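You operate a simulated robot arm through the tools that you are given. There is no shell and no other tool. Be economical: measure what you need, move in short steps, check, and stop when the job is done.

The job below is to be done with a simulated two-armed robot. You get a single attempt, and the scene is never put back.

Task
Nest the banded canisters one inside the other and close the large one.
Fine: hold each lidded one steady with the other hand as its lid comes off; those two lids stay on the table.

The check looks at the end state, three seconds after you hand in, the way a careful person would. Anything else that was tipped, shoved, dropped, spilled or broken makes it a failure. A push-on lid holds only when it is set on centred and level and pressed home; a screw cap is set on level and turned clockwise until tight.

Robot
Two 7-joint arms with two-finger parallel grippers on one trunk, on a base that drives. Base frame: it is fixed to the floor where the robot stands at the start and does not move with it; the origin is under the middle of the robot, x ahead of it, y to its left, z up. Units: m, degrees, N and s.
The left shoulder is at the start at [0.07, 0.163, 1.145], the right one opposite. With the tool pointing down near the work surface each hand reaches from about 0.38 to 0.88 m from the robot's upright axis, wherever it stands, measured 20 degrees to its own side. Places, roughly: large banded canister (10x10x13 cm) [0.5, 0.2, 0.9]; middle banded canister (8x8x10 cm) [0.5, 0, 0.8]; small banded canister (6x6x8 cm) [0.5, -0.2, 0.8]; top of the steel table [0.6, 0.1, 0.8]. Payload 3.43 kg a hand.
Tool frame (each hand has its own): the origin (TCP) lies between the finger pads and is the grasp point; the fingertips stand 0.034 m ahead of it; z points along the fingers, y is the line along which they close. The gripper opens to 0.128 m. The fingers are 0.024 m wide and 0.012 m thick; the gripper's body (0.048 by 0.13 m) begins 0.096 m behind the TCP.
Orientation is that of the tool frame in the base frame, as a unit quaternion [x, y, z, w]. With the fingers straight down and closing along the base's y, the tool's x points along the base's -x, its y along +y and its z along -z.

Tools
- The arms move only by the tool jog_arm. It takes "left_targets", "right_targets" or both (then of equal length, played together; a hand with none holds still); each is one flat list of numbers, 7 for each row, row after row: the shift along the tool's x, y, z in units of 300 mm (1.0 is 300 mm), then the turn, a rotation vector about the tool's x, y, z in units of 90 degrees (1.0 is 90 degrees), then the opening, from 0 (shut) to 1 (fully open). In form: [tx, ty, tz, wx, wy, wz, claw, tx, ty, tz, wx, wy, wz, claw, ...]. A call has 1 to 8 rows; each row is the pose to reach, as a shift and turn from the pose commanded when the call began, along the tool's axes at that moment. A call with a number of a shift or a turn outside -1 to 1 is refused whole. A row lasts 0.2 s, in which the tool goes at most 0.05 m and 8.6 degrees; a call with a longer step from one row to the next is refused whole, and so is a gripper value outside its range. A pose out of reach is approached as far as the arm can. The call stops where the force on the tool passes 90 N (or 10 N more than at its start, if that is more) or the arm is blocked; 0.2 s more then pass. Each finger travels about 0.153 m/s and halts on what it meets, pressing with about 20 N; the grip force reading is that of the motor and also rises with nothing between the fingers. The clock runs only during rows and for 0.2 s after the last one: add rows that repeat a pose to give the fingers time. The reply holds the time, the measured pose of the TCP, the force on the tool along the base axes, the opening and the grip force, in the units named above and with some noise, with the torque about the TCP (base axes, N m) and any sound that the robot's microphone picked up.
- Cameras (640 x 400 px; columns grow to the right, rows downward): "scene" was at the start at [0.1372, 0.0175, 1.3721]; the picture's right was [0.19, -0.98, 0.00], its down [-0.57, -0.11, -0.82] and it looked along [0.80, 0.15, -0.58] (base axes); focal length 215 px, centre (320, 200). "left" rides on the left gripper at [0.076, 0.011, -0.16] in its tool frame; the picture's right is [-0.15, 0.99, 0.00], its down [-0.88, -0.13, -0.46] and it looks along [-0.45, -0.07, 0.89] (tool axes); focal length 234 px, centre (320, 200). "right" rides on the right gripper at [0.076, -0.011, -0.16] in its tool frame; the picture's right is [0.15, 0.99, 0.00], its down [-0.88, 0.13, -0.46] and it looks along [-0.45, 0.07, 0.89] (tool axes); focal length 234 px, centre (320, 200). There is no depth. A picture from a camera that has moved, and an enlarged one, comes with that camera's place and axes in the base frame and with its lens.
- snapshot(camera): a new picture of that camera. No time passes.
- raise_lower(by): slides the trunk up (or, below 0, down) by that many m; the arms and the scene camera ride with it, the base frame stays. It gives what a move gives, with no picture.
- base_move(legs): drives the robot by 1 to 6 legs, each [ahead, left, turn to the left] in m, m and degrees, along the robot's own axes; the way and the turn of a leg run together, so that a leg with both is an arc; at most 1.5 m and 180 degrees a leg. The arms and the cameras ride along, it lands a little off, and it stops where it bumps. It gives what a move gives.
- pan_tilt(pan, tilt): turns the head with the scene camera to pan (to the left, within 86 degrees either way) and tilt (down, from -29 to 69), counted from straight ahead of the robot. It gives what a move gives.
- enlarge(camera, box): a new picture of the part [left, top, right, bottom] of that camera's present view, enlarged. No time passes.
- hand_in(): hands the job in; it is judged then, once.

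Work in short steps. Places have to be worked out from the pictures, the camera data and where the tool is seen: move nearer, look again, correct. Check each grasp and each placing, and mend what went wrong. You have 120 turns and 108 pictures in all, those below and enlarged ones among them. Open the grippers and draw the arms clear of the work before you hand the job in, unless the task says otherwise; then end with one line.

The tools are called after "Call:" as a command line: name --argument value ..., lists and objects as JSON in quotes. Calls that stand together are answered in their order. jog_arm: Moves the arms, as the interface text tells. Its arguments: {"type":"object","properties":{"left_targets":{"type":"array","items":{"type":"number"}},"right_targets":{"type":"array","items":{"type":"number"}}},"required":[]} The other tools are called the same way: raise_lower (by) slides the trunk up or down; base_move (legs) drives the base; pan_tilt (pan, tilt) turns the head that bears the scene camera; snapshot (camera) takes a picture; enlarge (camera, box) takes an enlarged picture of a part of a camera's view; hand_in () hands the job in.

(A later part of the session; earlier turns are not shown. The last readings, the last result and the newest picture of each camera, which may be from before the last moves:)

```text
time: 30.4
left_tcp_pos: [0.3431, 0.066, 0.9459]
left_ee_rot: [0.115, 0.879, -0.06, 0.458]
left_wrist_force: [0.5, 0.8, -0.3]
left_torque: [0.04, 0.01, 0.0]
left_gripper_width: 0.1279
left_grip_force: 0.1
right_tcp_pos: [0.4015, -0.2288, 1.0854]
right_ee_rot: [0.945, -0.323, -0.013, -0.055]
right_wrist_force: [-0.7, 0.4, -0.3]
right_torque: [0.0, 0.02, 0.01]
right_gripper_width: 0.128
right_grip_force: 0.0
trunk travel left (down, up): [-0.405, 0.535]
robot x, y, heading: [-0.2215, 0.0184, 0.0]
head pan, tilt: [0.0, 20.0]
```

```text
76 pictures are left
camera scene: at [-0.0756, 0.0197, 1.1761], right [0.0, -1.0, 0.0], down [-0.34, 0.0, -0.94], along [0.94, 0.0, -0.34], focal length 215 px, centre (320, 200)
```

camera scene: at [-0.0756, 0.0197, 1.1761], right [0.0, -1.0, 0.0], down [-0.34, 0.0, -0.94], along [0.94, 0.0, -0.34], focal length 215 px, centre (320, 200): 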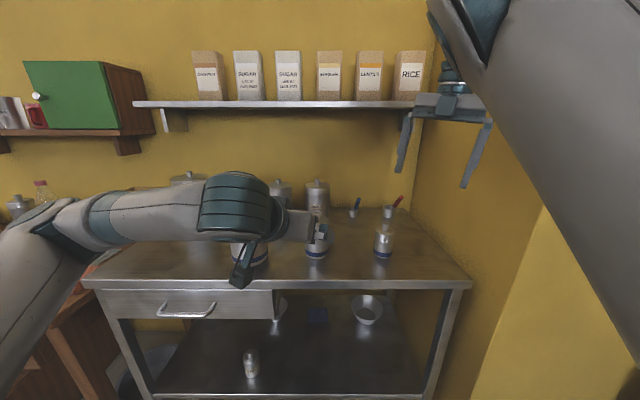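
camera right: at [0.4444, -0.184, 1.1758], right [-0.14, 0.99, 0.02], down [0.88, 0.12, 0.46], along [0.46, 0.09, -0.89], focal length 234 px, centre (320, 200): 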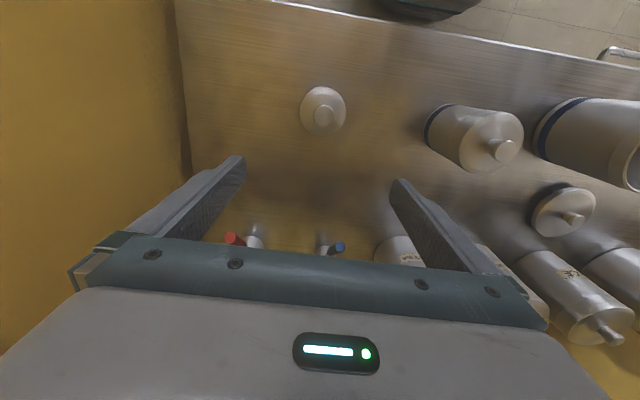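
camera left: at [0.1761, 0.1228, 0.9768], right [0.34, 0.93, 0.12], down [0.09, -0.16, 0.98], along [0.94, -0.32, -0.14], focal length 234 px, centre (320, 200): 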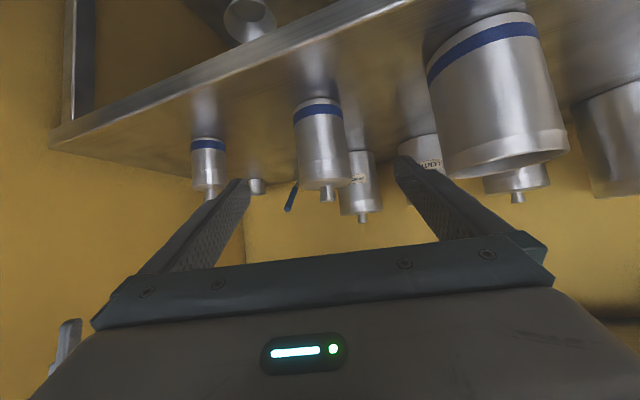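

The left hand pitched exactly as asked, and the middle canister lines up with the fingers. I'll slide in along the tool axis with the gripper open.

Call:
jog_arm --left_targets '[-0.005, 0, 0.15, 0, 0, 0, 1, -0.01, 0, 0.3, 0, 0, 0, 1, -0.015, 0, 0.45, 0, 0, 0, 1, -0.017, 0, 0.59, 0, 0, 0, 1]'

Call:
snapshot --camera "left"

Call:
snapshot --camera "scene"

Call:
snapshot --camera "right"

```text
time: 31.4
left_tcp_pos: [0.4866, 0.0288, 0.8513]
left_ee_rot: [0.116, 0.879, -0.059, 0.459]
left_wrist_force: [0.1, -0.1, -0.2]
left_torque: [0.0, 0.02, -0.04]
left_gripper_width: 0.1281
left_grip_force: 0.1
right_tcp_pos: [0.4033, -0.2308, 1.0845]
right_ee_rot: [0.944, -0.324, -0.014, -0.055]
right_wrist_force: [-0.4, -0.1, 1.3]
right_torque: [-0.02, 0.03, -0.01]
right_gripper_width: 0.1279
right_grip_force: 0.1
trunk travel left (down, up): [-0.405, 0.535]
robot x, y, heading: [-0.2193, 0.0154, 0.2]
head pan, tilt: [0.0, 20.0]
```

```text
75 pictures are left
camera left: at [0.3192, 0.0842, 0.8807], right [0.34, 0.93, 0.12], down [0.09, -0.16, 0.98], along [0.94, -0.32, -0.14], focal length 234 px, centre (320, 200)
```

left: 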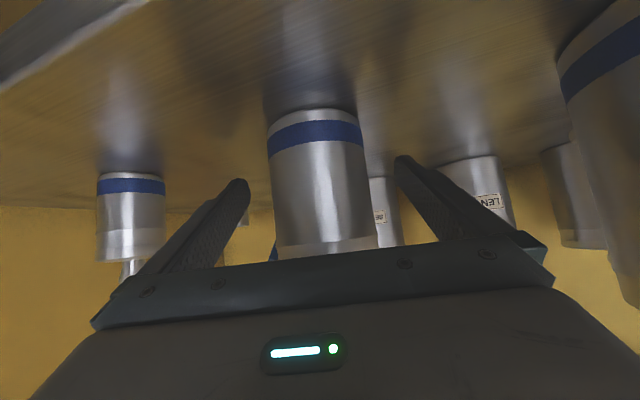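

```text
74 pictures are left
camera scene: at [-0.0756, 0.0189, 1.1761], right [0.0, -1.0, 0.0], down [-0.34, 0.0, -0.94], along [0.94, 0.0, -0.34], focal length 215 px, centre (320, 200)
```

scene: 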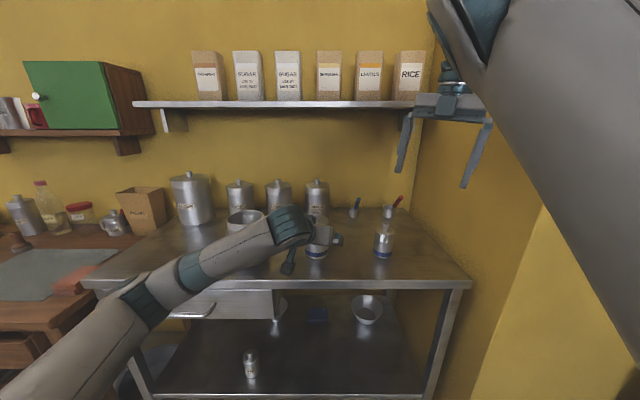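

```text
73 pictures are left
camera right: at [0.4671, -0.2856, 1.238], right [-0.49, -0.86, -0.1], down [-0.78, 0.38, 0.49], along [-0.39, 0.32, -0.86], focal length 234 px, centre (320, 200)
```

right: 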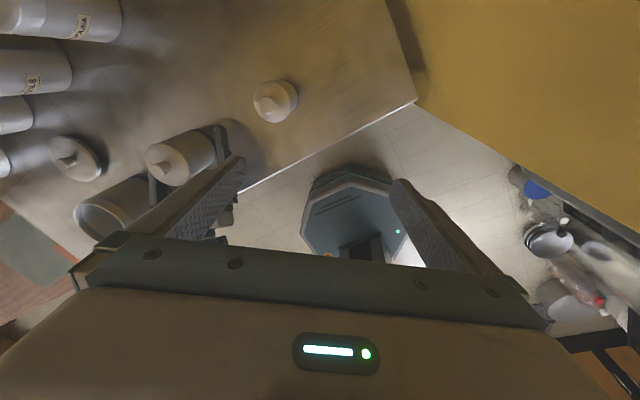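

The canister sits centred between the pads. I'll close the left gripper on the body.

Call:
jog_arm --left_targets '[0, 0, 0, 0, 0, 0, 0.66, 0, 0, 0, 0, 0, 0, 0.5, 0, 0, 0, 0, 0, 0, 0.5, 0, 0, 0, 0, 0, 0, 0.4]'

Call:
snapshot --camera "left"

```text
time: 32.4
left_tcp_pos: [0.4841, 0.0274, 0.8509]
left_ee_rot: [0.116, 0.88, -0.06, 0.457]
left_wrist_force: [-0.4, 1.2, -0.2]
left_torque: [-0.01, 0.01, -0.03]
left_gripper_width: 0.0665
left_grip_force: 20.0
right_tcp_pos: [0.4014, -0.2318, 1.0849]
right_ee_rot: [0.945, -0.324, -0.013, -0.055]
right_wrist_force: [0.0, -0.3, -0.2]
right_torque: [0.0, 0.01, 0.01]
right_gripper_width: 0.128
right_grip_force: 0.1
trunk travel left (down, up): [-0.405, 0.535]
robot x, y, heading: [-0.2212, 0.0197, 0.1]
head pan, tilt: [0.0, 20.0]
```

```text
72 pictures are left
camera left: at [0.3181, 0.0842, 0.8812], right [0.34, 0.93, 0.12], down [0.09, -0.16, 0.98], along [0.94, -0.32, -0.14], focal length 234 px, centre (320, 200)
```

left: 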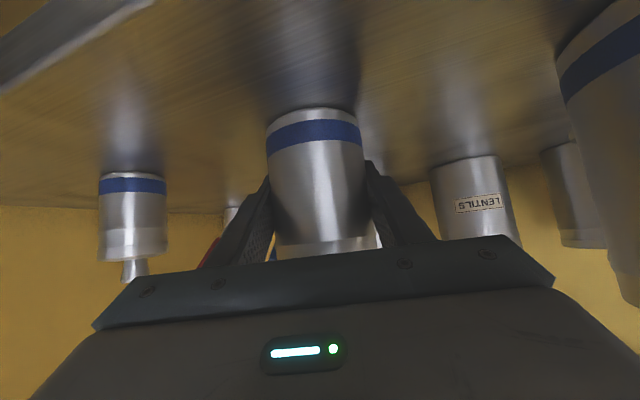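

The grip holds at 20 N with a body width of about 6.7 cm. Now I'll bring the right hand above the knob, levelled and yawed back a little.

Call:
jog_arm --right_targets '[-0.04, -0.104, 0.023, -0.0075, 0.0048, 0.04, 1, -0.081, -0.208, 0.046, -0.015, 0.0096, 0.08, 1, -0.121, -0.312, 0.069, -0.0225, 0.0144, 0.12, 1, -0.162, -0.416, 0.092, -0.03, 0.0192, 0.165, 1, -0.202, -0.52, 0.115, -0.0375, 0.024, 0.205, 1, -0.243, -0.625, 0.138, -0.045, 0.0288, 0.245, 1, -0.284, -0.729, 0.161, -0.0525, 0.0336, 0.29, 1, -0.324, -0.833, 0.184, -0.06, 0.0385, 0.33, 1]'

Call:
snapshot --camera "right"

Call:
snapshot --camera "scene"

```text
time: 34.2
left_tcp_pos: [0.4847, 0.0284, 0.8511]
left_ee_rot: [0.116, 0.879, -0.06, 0.458]
left_wrist_force: [-0.5, -0.1, 0.0]
left_torque: [-0.02, -0.03, -0.02]
left_gripper_width: 0.0663
left_grip_force: 20.2
right_tcp_pos: [0.4785, 0.0019, 1.0581]
right_ee_rot: [0.827, -0.562, -0.019, -0.001]
right_wrist_force: [-0.2, 0.0, -1.2]
right_torque: [-0.02, 0.01, 0.0]
right_gripper_width: 0.1279
right_grip_force: 0.1
right hand out of reach, approached as far as the arm can: row 6, 8
trunk travel left (down, up): [-0.405, 0.535]
robot x, y, heading: [-0.2237, 0.0172, 0.3]
head pan, tilt: [0.0, 20.0]
```

```text
71 pictures are left
camera right: at [0.521, -0.0669, 1.2139], right [-0.87, -0.5, 0.01], down [-0.43, 0.76, 0.49], along [-0.25, 0.42, -0.87], focal length 234 px, centre (320, 200)
```

right: 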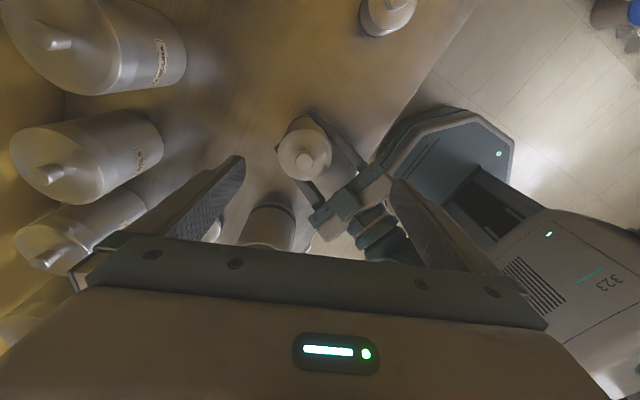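

```text
70 pictures are left
camera scene: at [-0.0761, 0.0195, 1.1761], right [0.0, -1.0, 0.0], down [-0.34, 0.0, -0.94], along [0.94, 0.0, -0.34], focal length 215 px, centre (320, 200)
```

scene: 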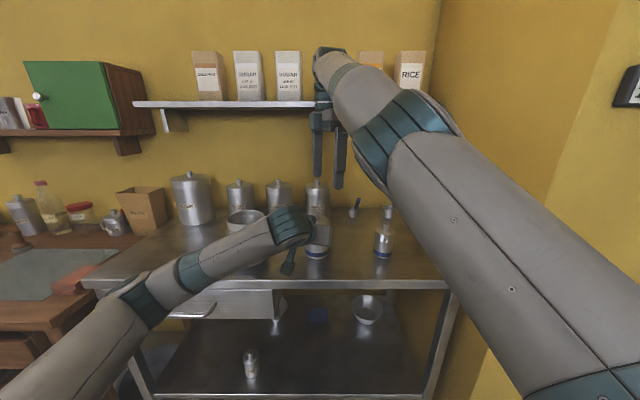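

The right arm now has a good posture, and I place the knob at about (0.483, 0.034). I'll centre above it, level, partly close the fingers and descend to z=0.985 to look again.

Call:
jog_arm --right_targets '[-0.047, -0.027, 0, 0.006, 0.01, 0, 0.7, -0.093, -0.055, 0.05, 0.0123, 0.0206, 0, 0.5, -0.093, -0.055, 0.14, 0.0123, 0.0206, 0, 0.4, -0.093, -0.055, 0.243, 0.0123, 0.0206, 0, 0.4, -0.093, -0.055, 0.243, 0.0123, 0.0206, 0, 0.4]'

Call:
snapshot --camera "right"

Call:
enlarge --camera "scene" --box '[260, 150, 420, 270]'

```text
time: 35.4
left_tcp_pos: [0.4848, 0.0282, 0.851]
left_ee_rot: [0.116, 0.879, -0.059, 0.458]
left_wrist_force: [-1.0, 0.5, 0.9]
left_torque: [-0.06, 0.03, -0.01]
left_gripper_width: 0.0661
left_grip_force: 19.9
right_tcp_pos: [0.4969, 0.0534, 0.9944]
right_ee_rot: [0.831, -0.556, 0.005, 0.005]
right_wrist_force: [-0.9, 0.0, 0.8]
right_torque: [0.0, -0.01, 0.03]
right_gripper_width: 0.051
right_grip_force: 0.1
right hand out of reach, approached as far as the arm can: row 1, 3, 4, 5
trunk travel left (down, up): [-0.405, 0.535]
robot x, y, heading: [-0.2231, 0.0193, 0.2]
head pan, tilt: [0.0, 20.0]
```

```text
69 pictures are left
camera right: at [0.5353, -0.0076, 1.1526], right [-0.86, -0.51, 0.0], down [-0.46, 0.77, 0.44], along [-0.23, 0.38, -0.9], focal length 234 px, centre (320, 200)
```

right: 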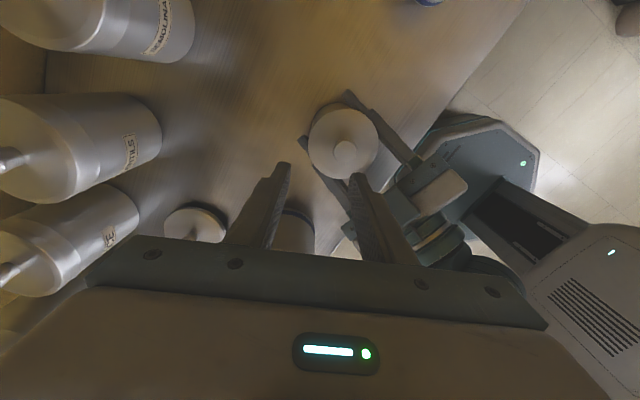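

```text
3.33 times, centred on (340, 210) of scene
camera zoom: at [-0.0764, 0.0189, 1.1762], right [0.0, -1.0, 0.0], down [-0.34, 0.0, -0.94], along [0.94, 0.0, -0.34], focal length 716 px, centre (253, 167)
```

zoom: 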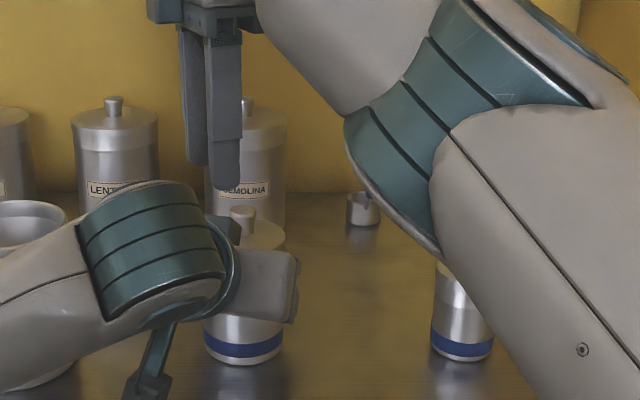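

The arm overshot because some rows were at the edge of reach. I'd now put the knob at (0.484, 0.029). I'll yaw the hand back about 27° to relieve the wrist, correct sideways, and re-measure.

Call:
jog_arm --right_targets '[0.03, 0.01, 0, 0, 0, 0.075, 0.4, 0.06, 0.02, 0, 0, 0, 0.15, 0.4, 0.099, 0.041, 0, 0, 0, 0.225, 0.4, 0.099, 0.041, 0, 0, 0, 0.3, 0.4, 0.099, 0.041, 0, 0, 0, 0.3, 0.4]'

Call:
snapshot --camera "right"

```text
time: 36.6
left_tcp_pos: [0.4845, 0.0272, 0.8508]
left_ee_rot: [0.115, 0.879, -0.059, 0.458]
left_wrist_force: [0.3, 0.2, -0.1]
left_torque: [-0.04, 0.01, -0.04]
left_gripper_width: 0.0664
left_grip_force: 20.2
right_tcp_pos: [0.5059, 0.0243, 0.9974]
right_ee_rot: [-0.679, 0.735, -0.006, -0.004]
right_wrist_force: [0.6, 0.1, 0.1]
right_torque: [-0.03, -0.02, 0.03]
right_gripper_width: 0.0511
right_grip_force: 0.1
right hand out of reach, approached as far as the arm can: row 2, 3, 4, 5
trunk travel left (down, up): [-0.405, 0.535]
robot x, y, heading: [-0.2221, 0.0151, -0.0]
head pan, tilt: [0.0, 20.0]
```

```text
67 pictures are left
camera right: at [0.5112, -0.0475, 1.1567], right [-1.0, -0.07, 0.0], down [-0.06, 0.89, 0.44], along [-0.03, 0.44, -0.9], focal length 234 px, centre (320, 200)
```

right: 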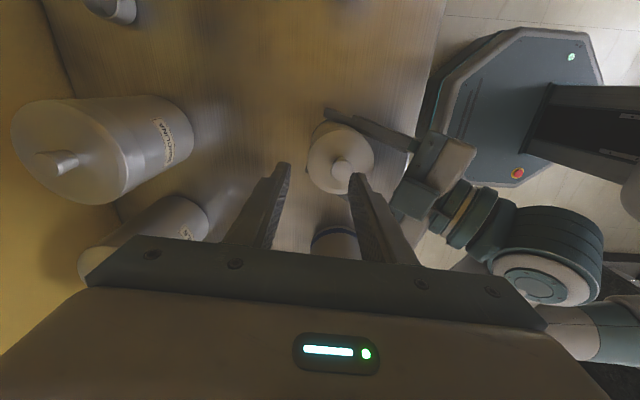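

The right forearm slopes upward to the wrist, so the wrist is over-flexed; with the elbow out, a higher trunk suits it better. I'll release the canister, raise the trunk 0.15 m with the open fingers sliding straight up around it, then come back down.

Call:
jog_arm --left_targets '[0, 0, 0, 0, 0, 0, 0.7, 0, 0, 0, 0, 0, 0, 1, 0, 0, 0, 0, 0, 0, 1]'

Call:
raise_lower --by 0.15

Call:
jog_arm --left_targets '[0.1, 0, 0.07, 0, 0, 0, 1, 0.2, 0, 0.14, 0, 0, 0, 1, 0.3, 0, 0.21, 0, 0, 0, 1, 0.41, 0, 0.287, 0, 0, 0, 1]'

Call:
snapshot --camera "left"

Call:
snapshot --camera "scene"

```text
time: 37.4
left_tcp_pos: [0.4849, 0.0289, 0.8515]
left_ee_rot: [0.117, 0.879, -0.06, 0.457]
left_wrist_force: [0.1, -0.3, -1.4]
left_torque: [0.0, -0.02, 0.03]
left_gripper_width: 0.1278
left_grip_force: 0.1
right_tcp_pos: [0.5068, 0.0262, 0.9982]
right_ee_rot: [-0.679, 0.734, -0.005, -0.003]
right_wrist_force: [-0.1, 0.0, 0.8]
right_torque: [0.01, 0.03, 0.0]
right_gripper_width: 0.0516
right_grip_force: 0.0
trunk travel left (down, up): [-0.405, 0.535]
robot x, y, heading: [-0.2212, 0.0206, 0.4]
head pan, tilt: [0.0, 20.0]
```

```text
time: 39.2
left_tcp_pos: [0.4846, 0.0285, 1.0016]
left_ee_rot: [0.116, 0.879, -0.06, 0.458]
left_wrist_force: [-0.7, -0.7, 0.5]
left_torque: [0.03, 0.05, 0.04]
left_gripper_width: 0.1277
left_grip_force: 0.0
right_tcp_pos: [0.5064, 0.0239, 1.1465]
right_ee_rot: [-0.679, 0.734, -0.006, -0.004]
right_wrist_force: [-0.4, -0.4, -0.1]
right_torque: [0.03, 0.0, 0.0]
right_gripper_width: 0.0512
right_grip_force: 0.2
trunk travel left (down, up): [-0.555, 0.385]
robot x, y, heading: [-0.2223, 0.017, 0.1]
head pan, tilt: [0.0, 20.0]
```

```text
time: 40.2
left_tcp_pos: [0.4869, 0.0272, 0.8512]
left_ee_rot: [0.115, 0.879, -0.059, 0.459]
left_wrist_force: [-0.1, 0.4, 0.9]
left_torque: [0.02, 0.01, 0.01]
left_gripper_width: 0.1279
left_grip_force: 0.0
right_tcp_pos: [0.506, 0.0247, 1.1472]
right_ee_rot: [-0.679, 0.734, -0.007, -0.003]
right_wrist_force: [0.0, -0.2, -0.2]
right_torque: [0.01, 0.01, -0.02]
right_gripper_width: 0.0515
right_grip_force: 0.0
trunk travel left (down, up): [-0.555, 0.385]
robot x, y, heading: [-0.2204, 0.0156, -0.1]
head pan, tilt: [0.0, 20.0]
```

```text
66 pictures are left
camera left: at [0.3193, 0.084, 0.8811], right [0.34, 0.93, 0.12], down [0.09, -0.16, 0.98], along [0.94, -0.32, -0.14], focal length 234 px, centre (320, 200)
```

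left: 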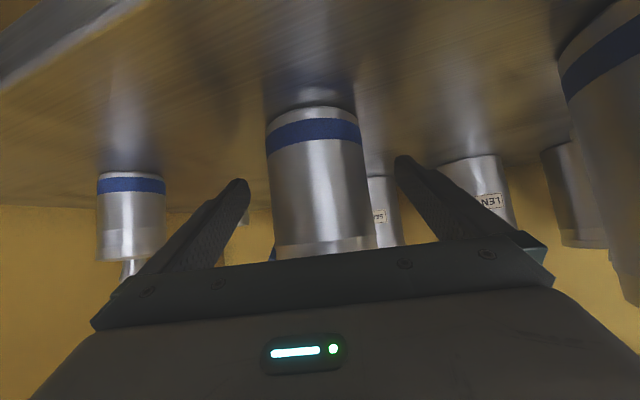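

```text
65 pictures are left
camera scene: at [-0.0758, 0.0192, 1.3262], right [0.0, -1.0, 0.0], down [-0.34, 0.0, -0.94], along [0.94, 0.0, -0.34], focal length 215 px, centre (320, 200)
```

scene: 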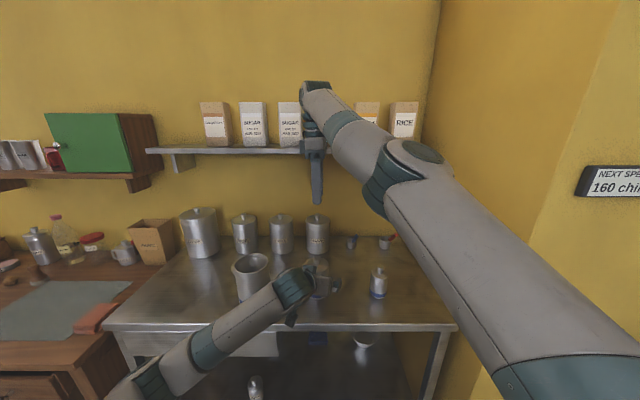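

The view matches the earlier one. I'll regrip the body and lower the right hand toward the knob.

Call:
jog_arm --left_targets '[0, 0, 0, 0, 0, 0, 0.66, 0, 0, 0, 0, 0, 0, 0.5, 0, 0, 0, 0, 0, 0, 0.5, 0, 0, 0, 0, 0, 0, 0.4]' --right_targets '[0, 0, 0.12, 0, 0, 0, 0.4, 0, 0, 0.24, 0, 0, 0, 0.4, 0, 0, 0.36, 0, 0, 0, 0.4, 0, 0, 0.483, 0, 0, 0, 0.4]'

Call:
snapshot --camera "right"

```text
time: 41.2
left_tcp_pos: [0.4854, 0.0275, 0.8507]
left_ee_rot: [0.116, 0.879, -0.06, 0.458]
left_wrist_force: [0.8, 0.6, 0.4]
left_torque: [-0.03, 0.04, 0.0]
left_gripper_width: 0.0664
left_grip_force: 19.6
right_tcp_pos: [0.5489, 0.0385, 1.0117]
right_ee_rot: [-0.678, 0.735, -0.005, -0.006]
right_wrist_force: [0.6, 0.1, 0.0]
right_torque: [-0.04, -0.02, -0.02]
right_gripper_width: 0.0513
right_grip_force: 0.0
right hand out of reach, approached as far as the arm can: row 1, 2, 3, 4
trunk travel left (down, up): [-0.555, 0.385]
robot x, y, heading: [-0.2189, 0.0175, 0.0]
head pan, tilt: [0.0, 20.0]
```

```text
64 pictures are left
camera right: at [0.5545, -0.0334, 1.1711], right [-1.0, -0.07, 0.0], down [-0.06, 0.9, 0.44], along [-0.03, 0.44, -0.9], focal length 234 px, centre (320, 200)
```

right: 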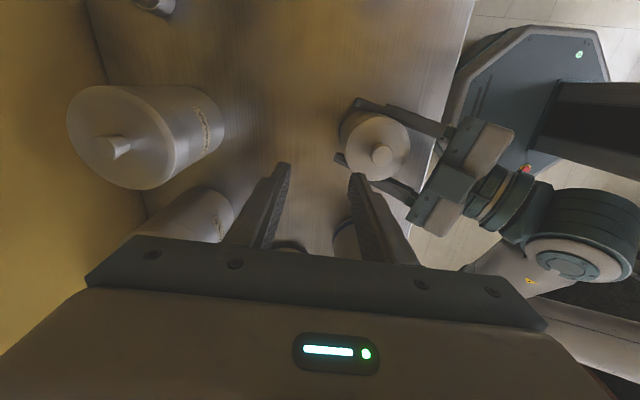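

Lower hand means larger forward reach in this posture: the boundary is about 0.77–0.80 m ahead of the robot. So backing the base off should fix it. I'll release and withdraw the left hand first, then move the base back and the trunk down a bit.

Call:
jog_arm --left_targets '[0, 0, 0, 0, 0, 0, 0.7, 0, 0, 0, 0, 0, 0, 1, 0, 0, -0.16, 0, 0, 0, 1, 0, 0, -0.32, 0, 0, 0, 1, -0.05, 0, -0.46, 0, 0, 0, 1, -0.15, 0, -0.57, 0, 0, 0, 1, -0.218, 0, -0.653, 0, 0, 0, 1]'

Call:
base_move --legs '[[-0.12, 0, 0]]'

Call:
raise_lower --by -0.08

Call:
snapshot --camera "scene"

Call:
snapshot --camera "right"

```text
time: 42.8
left_tcp_pos: [0.3644, 0.0603, 1.0168]
left_ee_rot: [0.116, 0.879, -0.06, 0.458]
left_wrist_force: [-0.4, -0.1, -0.7]
left_torque: [0.03, 0.01, 0.05]
left_gripper_width: 0.1281
left_grip_force: 0.1
right_tcp_pos: [0.5477, 0.04, 1.0135]
right_ee_rot: [-0.679, 0.734, -0.006, -0.006]
right_wrist_force: [-0.1, -0.3, -0.2]
right_torque: [0.0, -0.01, 0.0]
right_gripper_width: 0.0514
right_grip_force: 0.1
trunk travel left (down, up): [-0.555, 0.385]
robot x, y, heading: [-0.2212, 0.0195, 0.1]
head pan, tilt: [0.0, 20.0]
```

```text
time: 44.0
left_tcp_pos: [0.2453, 0.0604, 1.017]
left_ee_rot: [0.117, 0.879, -0.06, 0.458]
left_wrist_force: [0.3, 0.2, 0.5]
left_torque: [-0.02, 0.01, 0.0]
left_gripper_width: 0.128
left_grip_force: 0.0
right_tcp_pos: [0.4282, 0.0376, 1.0124]
right_ee_rot: [-0.678, 0.735, -0.006, -0.005]
right_wrist_force: [0.0, -0.3, -0.4]
right_torque: [-0.01, 0.01, 0.01]
right_gripper_width: 0.0511
right_grip_force: 0.1
trunk travel left (down, up): [-0.555, 0.385]
robot x, y, heading: [-0.3388, 0.0166, 0.1]
head pan, tilt: [0.0, 20.0]
```

```text
time: 45.2
left_tcp_pos: [0.2406, 0.0596, 0.9404]
left_ee_rot: [0.116, 0.878, -0.059, 0.461]
left_wrist_force: [0.2, -0.2, 0.2]
left_torque: [0.01, 0.02, 0.0]
left_gripper_width: 0.1281
left_grip_force: 0.0
right_tcp_pos: [0.4241, 0.0392, 0.9442]
right_ee_rot: [-0.679, 0.734, -0.012, 0.001]
right_wrist_force: [1.4, 4.1, 58.2]
right_torque: [0.29, -1.82, 0.14]
right_gripper_width: 0.0523
right_grip_force: 0.5
trunk travel left (down, up): [-0.475, 0.465]
robot x, y, heading: [-0.3402, 0.0166, 0.0]
head pan, tilt: [0.0, 20.0]
```

```text
63 pictures are left
camera scene: at [-0.2029, 0.0192, 1.2479], right [0.0, -1.0, 0.0], down [-0.34, 0.0, -0.94], along [0.94, 0.0, -0.34], focal length 215 px, centre (320, 200)
```

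scene: 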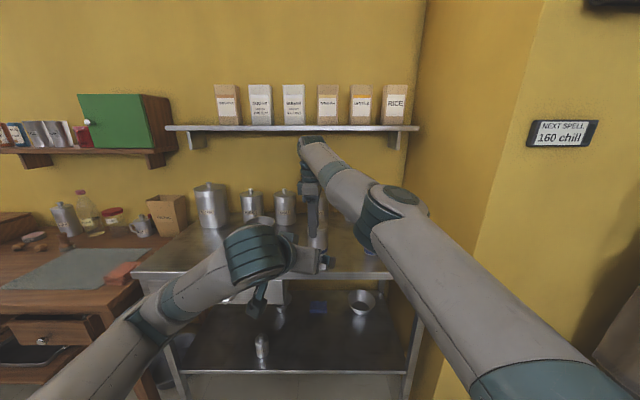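

```text
62 pictures are left
camera right: at [0.4271, -0.0331, 1.1041], right [-1.0, -0.07, -0.01], down [-0.07, 0.89, 0.44], along [-0.02, 0.44, -0.9], focal length 234 px, centre (320, 200)
```

right: 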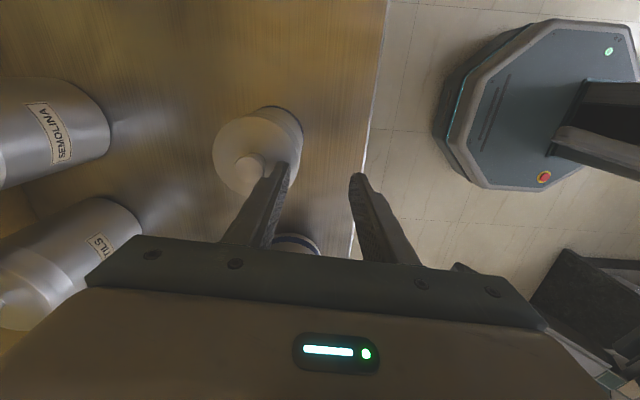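

My mistake: lowering the trunk brought a right fingertip down onto the lid's near edge, at tip z≈0.91. I'll lift straight off and check the canister.

Call:
jog_arm --right_targets '[0, 0, -0.1, 0, 0, 0, 0.4, 0, 0, -0.2, 0, 0, 0, 0.4, 0, 0, -0.2, 0, 0, 0, 0.4]'

Call:
snapshot --camera "right"

Call:
snapshot --camera "left"

```text
time: 46.0
left_tcp_pos: [0.2466, 0.0598, 0.9365]
left_ee_rot: [0.115, 0.88, -0.059, 0.458]
left_wrist_force: [0.8, 0.2, 0.1]
left_torque: [-0.01, -0.03, -0.01]
left_gripper_width: 0.128
left_grip_force: 0.1
right_tcp_pos: [0.4168, 0.0325, 0.9866]
right_ee_rot: [-0.679, 0.734, -0.005, -0.005]
right_wrist_force: [-0.9, 0.6, -0.3]
right_torque: [0.01, 0.0, 0.03]
right_gripper_width: 0.0508
right_grip_force: 0.0
right hand out of reach, approached as far as the arm can: row 1, 2, 3
trunk travel left (down, up): [-0.475, 0.465]
robot x, y, heading: [-0.3366, 0.0187, 0.3]
head pan, tilt: [0.0, 20.0]
```

```text
61 pictures are left
camera right: at [0.422, -0.0395, 1.1458], right [-1.0, -0.07, 0.0], down [-0.06, 0.9, 0.44], along [-0.03, 0.44, -0.9], focal length 234 px, centre (320, 200)
```

right: 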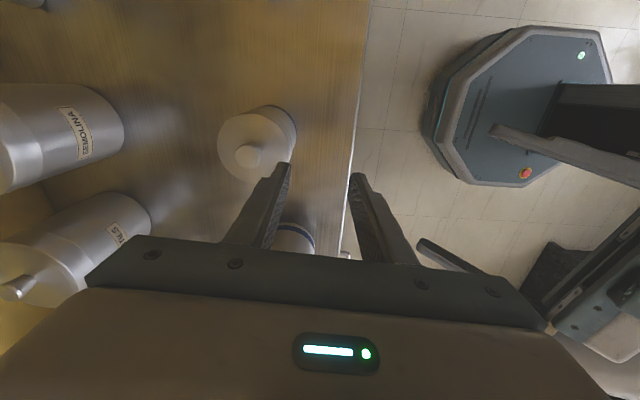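

```text
60 pictures are left
camera left: at [0.0801, 0.1169, 0.9669], right [0.34, 0.93, 0.12], down [0.09, -0.16, 0.98], along [0.94, -0.32, -0.14], focal length 234 px, centre (320, 200)
```

left: 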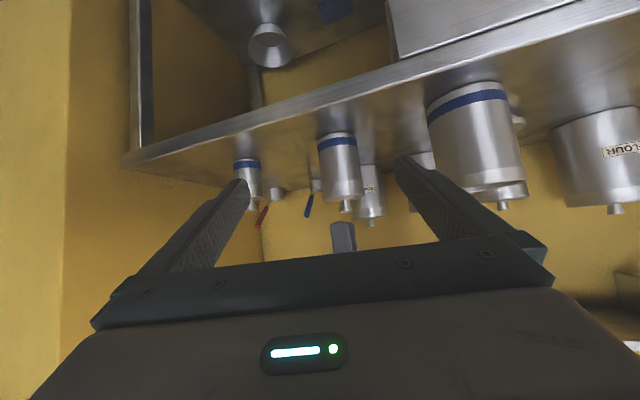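

The canister is still upright with its knob at (0.487, 0.027). I'll raise the right hand and move it forward over the knob, checking that the pose converges.

Call:
jog_arm --right_targets '[0, -0.08, -0.1, 0, 0, 0, 0.4, 0, -0.16, -0.1, 0, 0, 0, 0.4, 0, -0.24, -0.1, 0, 0, 0, 0.4, 0, -0.24, -0.1, 0, 0, 0, 0.4]'

```text
time: 47.0
left_tcp_pos: [0.2456, 0.0609, 0.9365]
left_ee_rot: [0.116, 0.879, -0.059, 0.458]
left_wrist_force: [0.0, -1.3, 0.5]
left_torque: [0.01, 0.02, -0.02]
left_gripper_width: 0.1279
left_grip_force: 0.0
right_tcp_pos: [0.4206, 0.0094, 1.0017]
right_ee_rot: [-0.679, 0.734, -0.006, -0.006]
right_wrist_force: [-0.1, -0.5, 0.8]
right_torque: [0.03, -0.01, 0.02]
right_gripper_width: 0.0513
right_grip_force: 0.0
right hand out of reach, approached as far as the arm can: row 1, 2, 3, 4
trunk travel left (down, up): [-0.475, 0.465]
robot x, y, heading: [-0.3414, 0.0191, 0.3]
head pan, tilt: [0.0, 20.0]
```

The command had been lagging behind; it is now close. I'll continue forward another 5 cm.

Call:
jog_arm --right_targets '[0, -0.08, 0, 0, 0, 0, 0.4, 0, -0.167, 0, 0, 0, 0, 0.4, 0, -0.167, 0, 0, 0, 0, 0.4, 0, -0.167, 0, 0, 0, 0, 0.4]'

Call:
snapshot --camera "right"

```text
time: 48.0
left_tcp_pos: [0.2469, 0.0614, 0.9374]
left_ee_rot: [0.116, 0.879, -0.06, 0.458]
left_wrist_force: [0.0, 0.1, 0.7]
left_torque: [0.0, 0.01, -0.01]
left_gripper_width: 0.1282
left_grip_force: 0.0
right_tcp_pos: [0.4303, -0.0079, 0.9897]
right_ee_rot: [-0.678, 0.735, -0.005, -0.006]
right_wrist_force: [0.3, -0.1, -1.3]
right_torque: [0.01, 0.02, 0.02]
right_gripper_width: 0.0513
right_grip_force: 0.0
right hand out of reach, approached as far as the arm can: row 1, 2, 3, 4
trunk travel left (down, up): [-0.475, 0.465]
robot x, y, heading: [-0.3388, 0.0163, 0.3]
head pan, tilt: [0.0, 20.0]
```

```text
59 pictures are left
camera right: at [0.4357, -0.0796, 1.1478], right [-1.0, -0.07, 0.0], down [-0.06, 0.9, 0.44], along [-0.03, 0.44, -0.9], focal length 234 px, centre (320, 200)
```

right: 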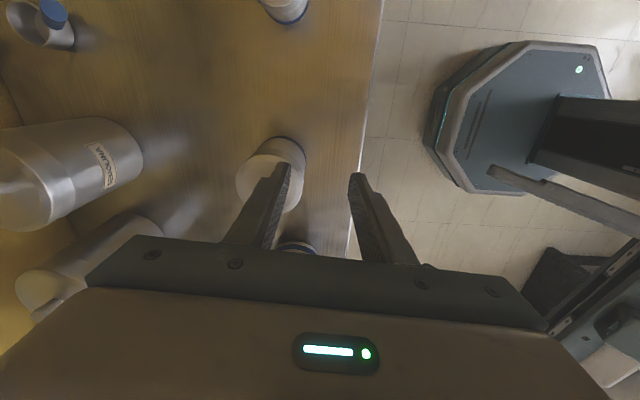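

The distance from shoulder to wrist has stayed at about 0.77 m all along, so the right arm is straight and singular; that explains the "out of reach". I'll pull the hand well back to the right and up to bend the elbow.

Call:
jog_arm --right_targets '[0.1, 0.058, -0.033, 0, 0, 0, 0.4, 0.21, 0.117, -0.067, 0, 0, 0, 0.4, 0.315, 0.176, -0.1, 0, 0, 0, 0.4, 0.42, 0.234, -0.133, 0, 0, 0, 0.4, 0.525, 0.293, -0.167, 0, 0, 0, 0.4, 0.525, 0.293, -0.167, 0, 0, 0, 0.4]'

Call:
snapshot --camera "scene"

```text
time: 49.1
left_tcp_pos: [0.2447, 0.0595, 0.937]
left_ee_rot: [0.116, 0.879, -0.059, 0.458]
left_wrist_force: [-0.3, 0.3, 0.6]
left_torque: [0.01, -0.02, -0.02]
left_gripper_width: 0.1276
left_grip_force: 0.0
right_tcp_pos: [0.3513, -0.1645, 0.9297]
right_ee_rot: [-0.665, 0.742, 0.062, -0.065]
right_wrist_force: [-0.5, 0.0, -0.1]
right_torque: [-0.02, 0.0, -0.03]
right_gripper_width: 0.0513
right_grip_force: 0.0
right hand out of reach, approached as far as the arm can: row 1, 2, 3, 4, 5
trunk travel left (down, up): [-0.475, 0.465]
robot x, y, heading: [-0.3423, 0.0169, 0.1]
head pan, tilt: [0.0, 20.0]
stopped in row 5 (right hand): the arm was blocked; the commanded pose is now the measured one
```

```text
58 pictures are left
camera scene: at [-0.1963, 0.0185, 1.2462], right [0.0, -1.0, 0.0], down [-0.34, 0.0, -0.94], along [0.94, 0.0, -0.34], focal length 215 px, centre (320, 200)
```

scene: 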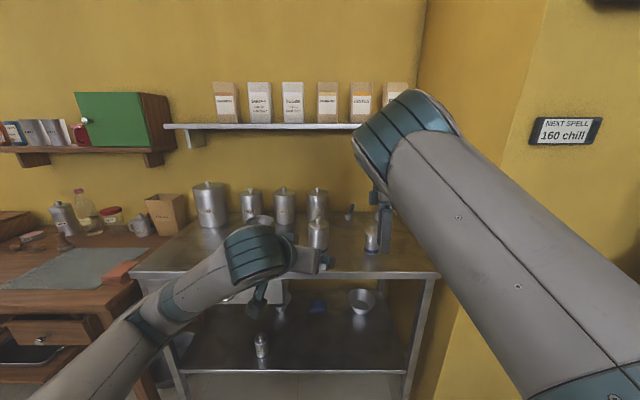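

The elbow is bent again. I'll level the hand and raise it toward the area above the middle canister.

Call:
jog_arm --right_targets '[0, 0, -0.15, 0.03, 0, 0, 0.4, -0.1, -0.05, -0.26, 0.06, -0.005, 0, 0.4, -0.2, -0.1, -0.36, 0.09, -0.009, 0, 0.4, -0.31, -0.16, -0.42, 0.114, -0.009, 0, 0.4, -0.412, -0.214, -0.451, 0.114, -0.009, 0, 0.4, -0.412, -0.214, -0.451, 0.114, -0.009, 0, 0.4]'

Call:
snapshot --camera "scene"

```text
time: 50.5
left_tcp_pos: [0.2459, 0.0601, 0.9375]
left_ee_rot: [0.116, 0.88, -0.059, 0.458]
left_wrist_force: [0.0, -0.5, -0.2]
left_torque: [0.01, 0.02, -0.01]
left_gripper_width: 0.128
left_grip_force: 0.1
right_tcp_pos: [0.4292, -0.0741, 1.0436]
right_ee_rot: [-0.669, 0.743, -0.001, 0.0]
right_wrist_force: [-0.5, 0.4, -0.2]
right_torque: [0.05, 0.05, 0.0]
right_gripper_width: 0.0511
right_grip_force: 0.0
right hand out of reach, approached as far as the arm can: row 5, 6
trunk travel left (down, up): [-0.475, 0.465]
robot x, y, heading: [-0.3389, 0.0166, 0.2]
head pan, tilt: [0.0, 20.0]
```

```text
57 pictures are left
camera scene: at [-0.1951, 0.0182, 1.246], right [0.0, -1.0, 0.0], down [-0.34, 0.0, -0.94], along [0.94, 0.0, -0.34], focal length 215 px, centre (320, 200)
```

scene: 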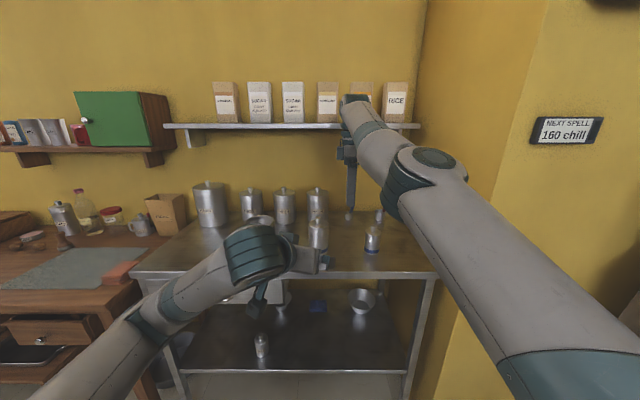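

It's at full stretch again, so the robot is too far back for a vertical hand; a closer base and a higher trunk suit this elbow posture. I'll raise the trunk and then drive forward.

Call:
raise_lower --by 0.1

Call:
base_move --legs '[[0.1, 0, 0]]'

Call:
jog_arm --right_targets '[0.02, 0.1, 0, 0, 0, 0, 0.4, 0.04, 0.2, 0, 0, 0, 0, 0.4, 0.04, 0.3, 0, 0, 0, 0, 0.4, 0.04, 0.3, 0, 0, 0, 0, 0.4]'

Call:
snapshot --camera "scene"

```text
time: 51.9
left_tcp_pos: [0.247, 0.0602, 1.0367]
left_ee_rot: [0.116, 0.879, -0.06, 0.458]
left_wrist_force: [-0.4, 0.2, -0.2]
left_torque: [0.03, 0.02, 0.0]
left_gripper_width: 0.1276
left_grip_force: 0.0
right_tcp_pos: [0.429, -0.0744, 1.143]
right_ee_rot: [-0.668, 0.744, -0.002, 0.0]
right_wrist_force: [-0.2, -0.1, 0.0]
right_torque: [0.02, 0.05, -0.03]
right_gripper_width: 0.0512
right_grip_force: 0.1
trunk travel left (down, up): [-0.575, 0.365]
robot x, y, heading: [-0.3404, 0.0164, 0.1]
head pan, tilt: [0.0, 20.0]
```

```text
time: 53.0
left_tcp_pos: [0.3479, 0.0619, 1.0369]
left_ee_rot: [0.115, 0.88, -0.06, 0.458]
left_wrist_force: [-0.5, 0.2, 0.7]
left_torque: [0.0, 0.0, 0.0]
left_gripper_width: 0.1281
left_grip_force: 0.1
right_tcp_pos: [0.5301, -0.0731, 1.1437]
right_ee_rot: [-0.669, 0.744, -0.002, 0.001]
right_wrist_force: [0.7, 0.2, -0.4]
right_torque: [-0.01, 0.0, 0.02]
right_gripper_width: 0.0512
right_grip_force: 0.0
trunk travel left (down, up): [-0.575, 0.365]
robot x, y, heading: [-0.243, 0.0174, 0.1]
head pan, tilt: [0.0, 20.0]
```

```text
time: 54.0
left_tcp_pos: [0.3472, 0.0603, 1.0367]
left_ee_rot: [0.116, 0.88, -0.059, 0.458]
left_wrist_force: [-0.6, -0.4, 0.3]
left_torque: [0.0, 0.0, 0.01]
left_gripper_width: 0.1282
left_grip_force: 0.0
right_tcp_pos: [0.519, -0.0746, 1.1443]
right_ee_rot: [-0.669, 0.744, -0.001, 0.0]
right_wrist_force: [-0.2, 0.2, -0.1]
right_torque: [0.02, 0.04, 0.0]
right_gripper_width: 0.0509
right_grip_force: 0.1
right hand out of reach, approached as far as the arm can: row 1, 2, 3, 4
trunk travel left (down, up): [-0.575, 0.365]
robot x, y, heading: [-0.2383, 0.0203, 0.2]
head pan, tilt: [0.0, 20.0]
```

```text
56 pictures are left
camera scene: at [-0.0951, 0.0188, 1.3461], right [0.0, -1.0, 0.0], down [-0.34, 0.0, -0.94], along [0.94, 0.0, -0.34], focal length 215 px, centre (320, 200)
```

scene: 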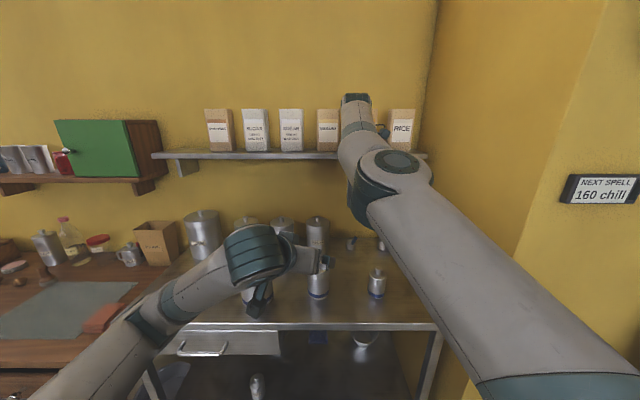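

The hand barely moved inward, so this swivel bends the elbow the wrong way. I'll retrace to the posture that worked (hand further right and higher, yawed about 145°) and bring the work to it.

Call:
jog_arm --right_targets '[0.09, 0.006, -0.083, 0, 0, -0.063, 0.4, 0.19, 0.012, -0.167, 0, 0, -0.126, 0.4, 0.285, 0.02, -0.25, 0, 0, -0.19, 0.4, 0.38, 0.026, -0.333, 0, 0, -0.253, 0.4, 0.475, 0.033, -0.417, 0, 0, -0.316, 0.4, 0.573, 0.04, -0.5, 0, 0, -0.38, 0.4, 0.573, 0.04, -0.5, 0, 0, -0.38, 0.4]'

Call:
snapshot --camera "scene"

```text
time: 55.6
left_tcp_pos: [0.3469, 0.0614, 1.0369]
left_ee_rot: [0.116, 0.879, -0.06, 0.458]
left_wrist_force: [-0.2, 0.2, 0.0]
left_torque: [-0.02, 0.01, 0.0]
left_gripper_width: 0.1278
left_grip_force: 0.0
right_tcp_pos: [0.4673, -0.2511, 1.2842]
right_ee_rot: [0.858, -0.514, 0.003, 0.0]
right_wrist_force: [-0.4, -0.3, -0.4]
right_torque: [-0.03, 0.02, -0.01]
right_gripper_width: 0.0514
right_grip_force: 0.0
right hand out of reach, approached as far as the arm can: row 5, 6, 7
trunk travel left (down, up): [-0.575, 0.365]
robot x, y, heading: [-0.2378, 0.0174, 0.2]
head pan, tilt: [0.0, 20.0]
```

```text
55 pictures are left
camera scene: at [-0.0952, 0.0197, 1.3461], right [0.0, -1.0, 0.0], down [-0.34, 0.0, -0.94], along [0.94, 0.0, -0.34], focal length 215 px, centre (320, 200)
```

scene: 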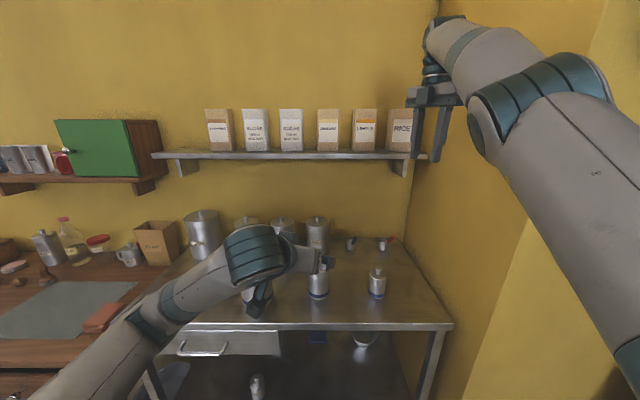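

The right elbow is now out to the side, mirroring the left arm. I'll shift the base 0.1 m left for wall clearance, then test lowering the hand.

Call:
base_move --legs '[[0, 0.1, 0]]'

Call:
jog_arm --right_targets '[0, 0, 0.12, 0, 0, 0.03, 0.4, 0, 0, 0.24, 0, 0, 0.06, 0.4, 0, 0, 0.36, 0, 0, 0.09, 0.4, 0, 0, 0.48, 0, 0, 0.12, 0.4, 0, 0, 0.6, 0, 0, 0.15, 0.4, 0, 0, 0.6, 0, 0, 0.15, 0.4]'

Call:
snapshot --camera "scene"

```text
time: 56.8
left_tcp_pos: [0.3467, 0.1611, 1.0359]
left_ee_rot: [0.115, 0.88, -0.059, 0.458]
left_wrist_force: [-0.2, -0.2, 0.3]
left_torque: [0.01, 0.01, 0.0]
left_gripper_width: 0.1277
left_grip_force: 0.1
right_tcp_pos: [0.469, -0.1505, 1.2852]
right_ee_rot: [0.857, -0.515, 0.002, 0.0]
right_wrist_force: [-0.2, 0.3, 0.5]
right_torque: [-0.05, -0.01, 0.01]
right_gripper_width: 0.0509
right_grip_force: 0.0
trunk travel left (down, up): [-0.575, 0.365]
robot x, y, heading: [-0.237, 0.1157, -0.0]
head pan, tilt: [0.0, 20.0]
```

```text
time: 58.2
left_tcp_pos: [0.3463, 0.1613, 1.0367]
left_ee_rot: [0.115, 0.879, -0.059, 0.458]
left_wrist_force: [0.1, 0.4, 0.6]
left_torque: [0.02, 0.02, 0.01]
left_gripper_width: 0.128
left_grip_force: 0.2
right_tcp_pos: [0.4692, -0.1532, 1.1028]
right_ee_rot: [0.791, -0.612, 0.0, 0.001]
right_wrist_force: [0.1, -0.2, 0.6]
right_torque: [-0.02, 0.05, 0.01]
right_gripper_width: 0.0512
right_grip_force: 0.1
trunk travel left (down, up): [-0.575, 0.365]
robot x, y, heading: [-0.2393, 0.1197, 0.2]
head pan, tilt: [0.0, 20.0]
```

```text
54 pictures are left
camera scene: at [-0.0954, 0.1196, 1.3461], right [0.0, -1.0, 0.0], down [-0.34, 0.0, -0.94], along [0.94, 0.0, -0.34], focal length 215 px, centre (320, 200)
```

scene: 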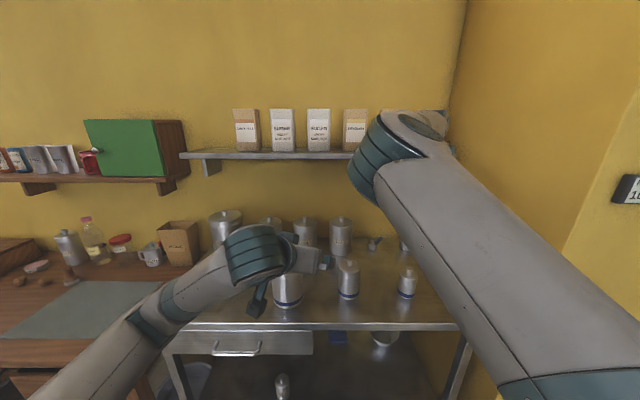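

That moved freely, and the right hand is now almost above the small canister with its arm well clear overhead. So I'll do the small one first, lowering further to test the reach.

Call:
jog_arm --right_targets '[0, 0, 0.12, 0, 0, 0, 0.4, 0, 0, 0.24, 0, 0, 0, 0.4, 0, 0, 0.38, 0, 0, 0, 0.4, 0, 0, 0.38, 0, 0, 0, 0.4]'

Call:
snapshot --camera "right"

Call:
snapshot --camera "scene"

```text
time: 59.2
left_tcp_pos: [0.3462, 0.1608, 1.0369]
left_ee_rot: [0.116, 0.879, -0.059, 0.458]
left_wrist_force: [-0.3, 0.8, 0.3]
left_torque: [0.0, -0.01, -0.03]
left_gripper_width: 0.1278
left_grip_force: 0.1
right_tcp_pos: [0.467, -0.1523, 0.9912]
right_ee_rot: [0.792, -0.61, 0.003, 0.0]
right_wrist_force: [0.6, 0.6, -0.2]
right_torque: [-0.01, -0.02, 0.02]
right_gripper_width: 0.0512
right_grip_force: 0.0
trunk travel left (down, up): [-0.575, 0.365]
robot x, y, heading: [-0.2382, 0.1154, 0.2]
head pan, tilt: [0.0, 20.0]
```

```text
53 pictures are left
camera right: at [0.4974, -0.2206, 1.1497], right [-0.92, -0.39, 0.0], down [-0.35, 0.82, 0.45], along [-0.17, 0.42, -0.89], focal length 234 px, centre (320, 200)
```

right: 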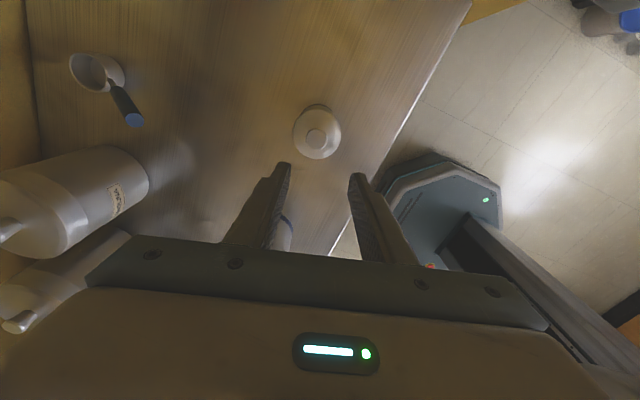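

```text
52 pictures are left
camera scene: at [-0.0961, 0.1193, 1.3462], right [0.0, -1.0, 0.0], down [-0.34, 0.0, -0.94], along [0.94, 0.0, -0.34], focal length 215 px, centre (320, 200)
```

scene: 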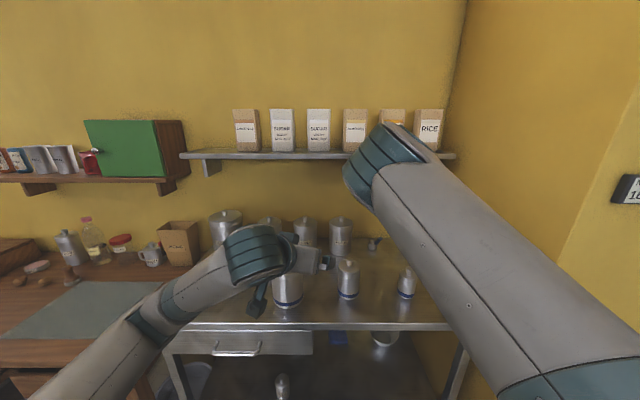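

The right hand is well placed, and the small knob is near (0.483, -0.171). I'll bring the left hand around in front of the small canister, turned 10° more to the right.

Call:
jog_arm --left_targets '[0.018, -0.125, 0.06, 0.013, 0, 0.009, 1, 0.036, -0.249, 0.12, 0.026, 0, 0.018, 1, 0.054, -0.374, 0.18, 0.039, 0, 0.027, 1, 0.073, -0.498, 0.25, 0.052, 0, 0.037, 1, 0.091, -0.623, 0.31, 0.065, 0, 0.046, 1, 0.109, -0.747, 0.37, 0.078, 0, 0.055, 1, 0.127, -0.872, 0.441, 0.091, 0, 0.064, 1]'

Call:
snapshot --camera "left"

Call:
snapshot --camera "scene"

```text
time: 60.8
left_tcp_pos: [0.3629, -0.114, 0.929]
left_ee_rot: [0.192, 0.866, -0.098, 0.45]
left_wrist_force: [-0.9, -0.2, -0.1]
left_torque: [0.03, -0.01, 0.03]
left_gripper_width: 0.1281
left_grip_force: 0.0
right_tcp_pos: [0.4693, -0.1533, 0.9898]
right_ee_rot: [0.792, -0.61, 0.001, 0.0]
right_wrist_force: [0.6, -0.5, 0.5]
right_torque: [0.02, 0.0, -0.02]
right_gripper_width: 0.0513
right_grip_force: 0.0
trunk travel left (down, up): [-0.575, 0.365]
robot x, y, heading: [-0.2442, 0.1206, 0.2]
head pan, tilt: [0.0, 20.0]
```

```text
51 pictures are left
camera left: at [0.2086, -0.0306, 0.9595], right [0.49, 0.86, 0.12], down [0.06, -0.18, 0.98], along [0.87, -0.48, -0.14], focal length 234 px, centre (320, 200)
```

left: 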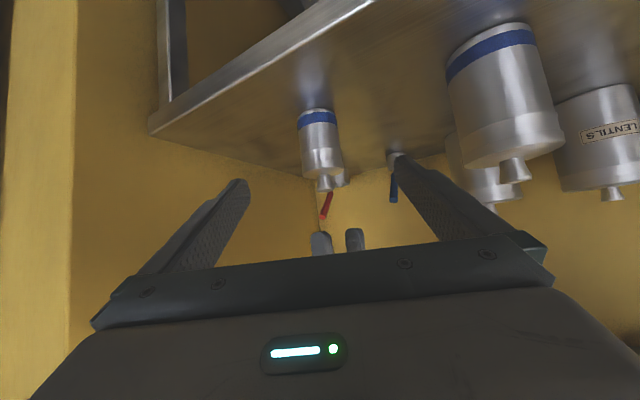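

```text
50 pictures are left
camera scene: at [-0.0958, 0.118, 1.3462], right [0.0, -1.0, 0.0], down [-0.34, 0.0, -0.94], along [0.94, 0.0, -0.34], focal length 215 px, centre (320, 200)
```

scene: 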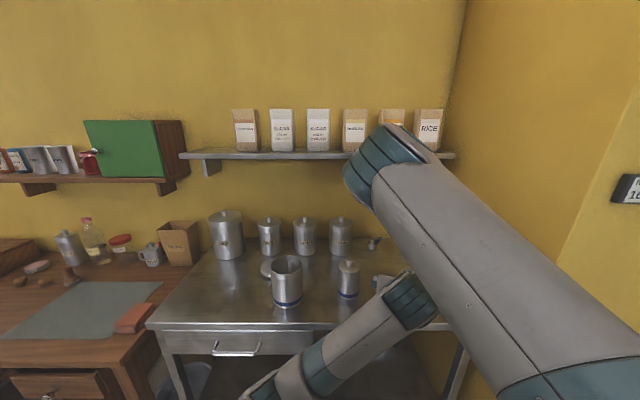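

The small canister lies right on the tool's line. I'll advance 0.158 m along the tool axis.

Call:
jog_arm --left_targets '[0, 0, 0.13, 0, 0, 0, 1, 0, 0, 0.26, 0, 0, 0, 1, 0, 0, 0.39, 0, 0, 0, 1, 0, 0, 0.525, 0, 0, 0, 1]'

Call:
snapshot --camera "left"

```text
time: 61.8
left_tcp_pos: [0.496, -0.1187, 0.831]
left_ee_rot: [0.182, 0.866, -0.07, 0.461]
left_wrist_force: [-51.8, 36.1, 67.4]
left_torque: [-4.04, 1.59, -3.84]
left_gripper_width: 0.1209
left_grip_force: 0.0
right_tcp_pos: [0.4576, -0.1465, 0.9987]
right_ee_rot: [0.792, -0.61, 0.007, -0.001]
right_wrist_force: [0.0, 0.4, -0.7]
right_torque: [0.02, 0.03, -0.01]
right_gripper_width: 0.0512
right_grip_force: 0.0
trunk travel left (down, up): [-0.575, 0.365]
robot x, y, heading: [-0.2383, 0.1162, 0.2]
head pan, tilt: [0.0, 20.0]
```

```text
49 pictures are left
camera left: at [0.3375, -0.0428, 0.8615], right [0.45, 0.88, 0.17], down [0.05, -0.21, 0.98], along [0.89, -0.43, -0.14], focal length 234 px, centre (320, 200)
```

left: 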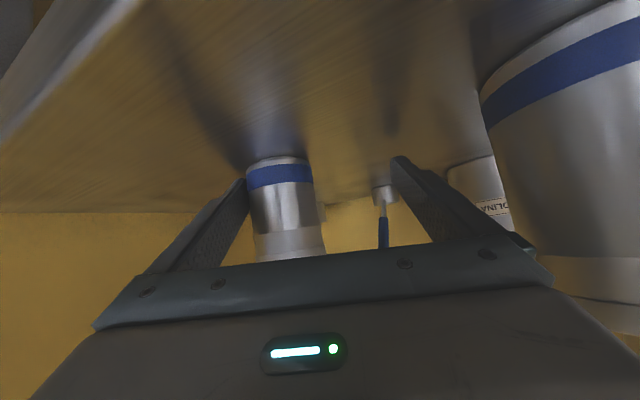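

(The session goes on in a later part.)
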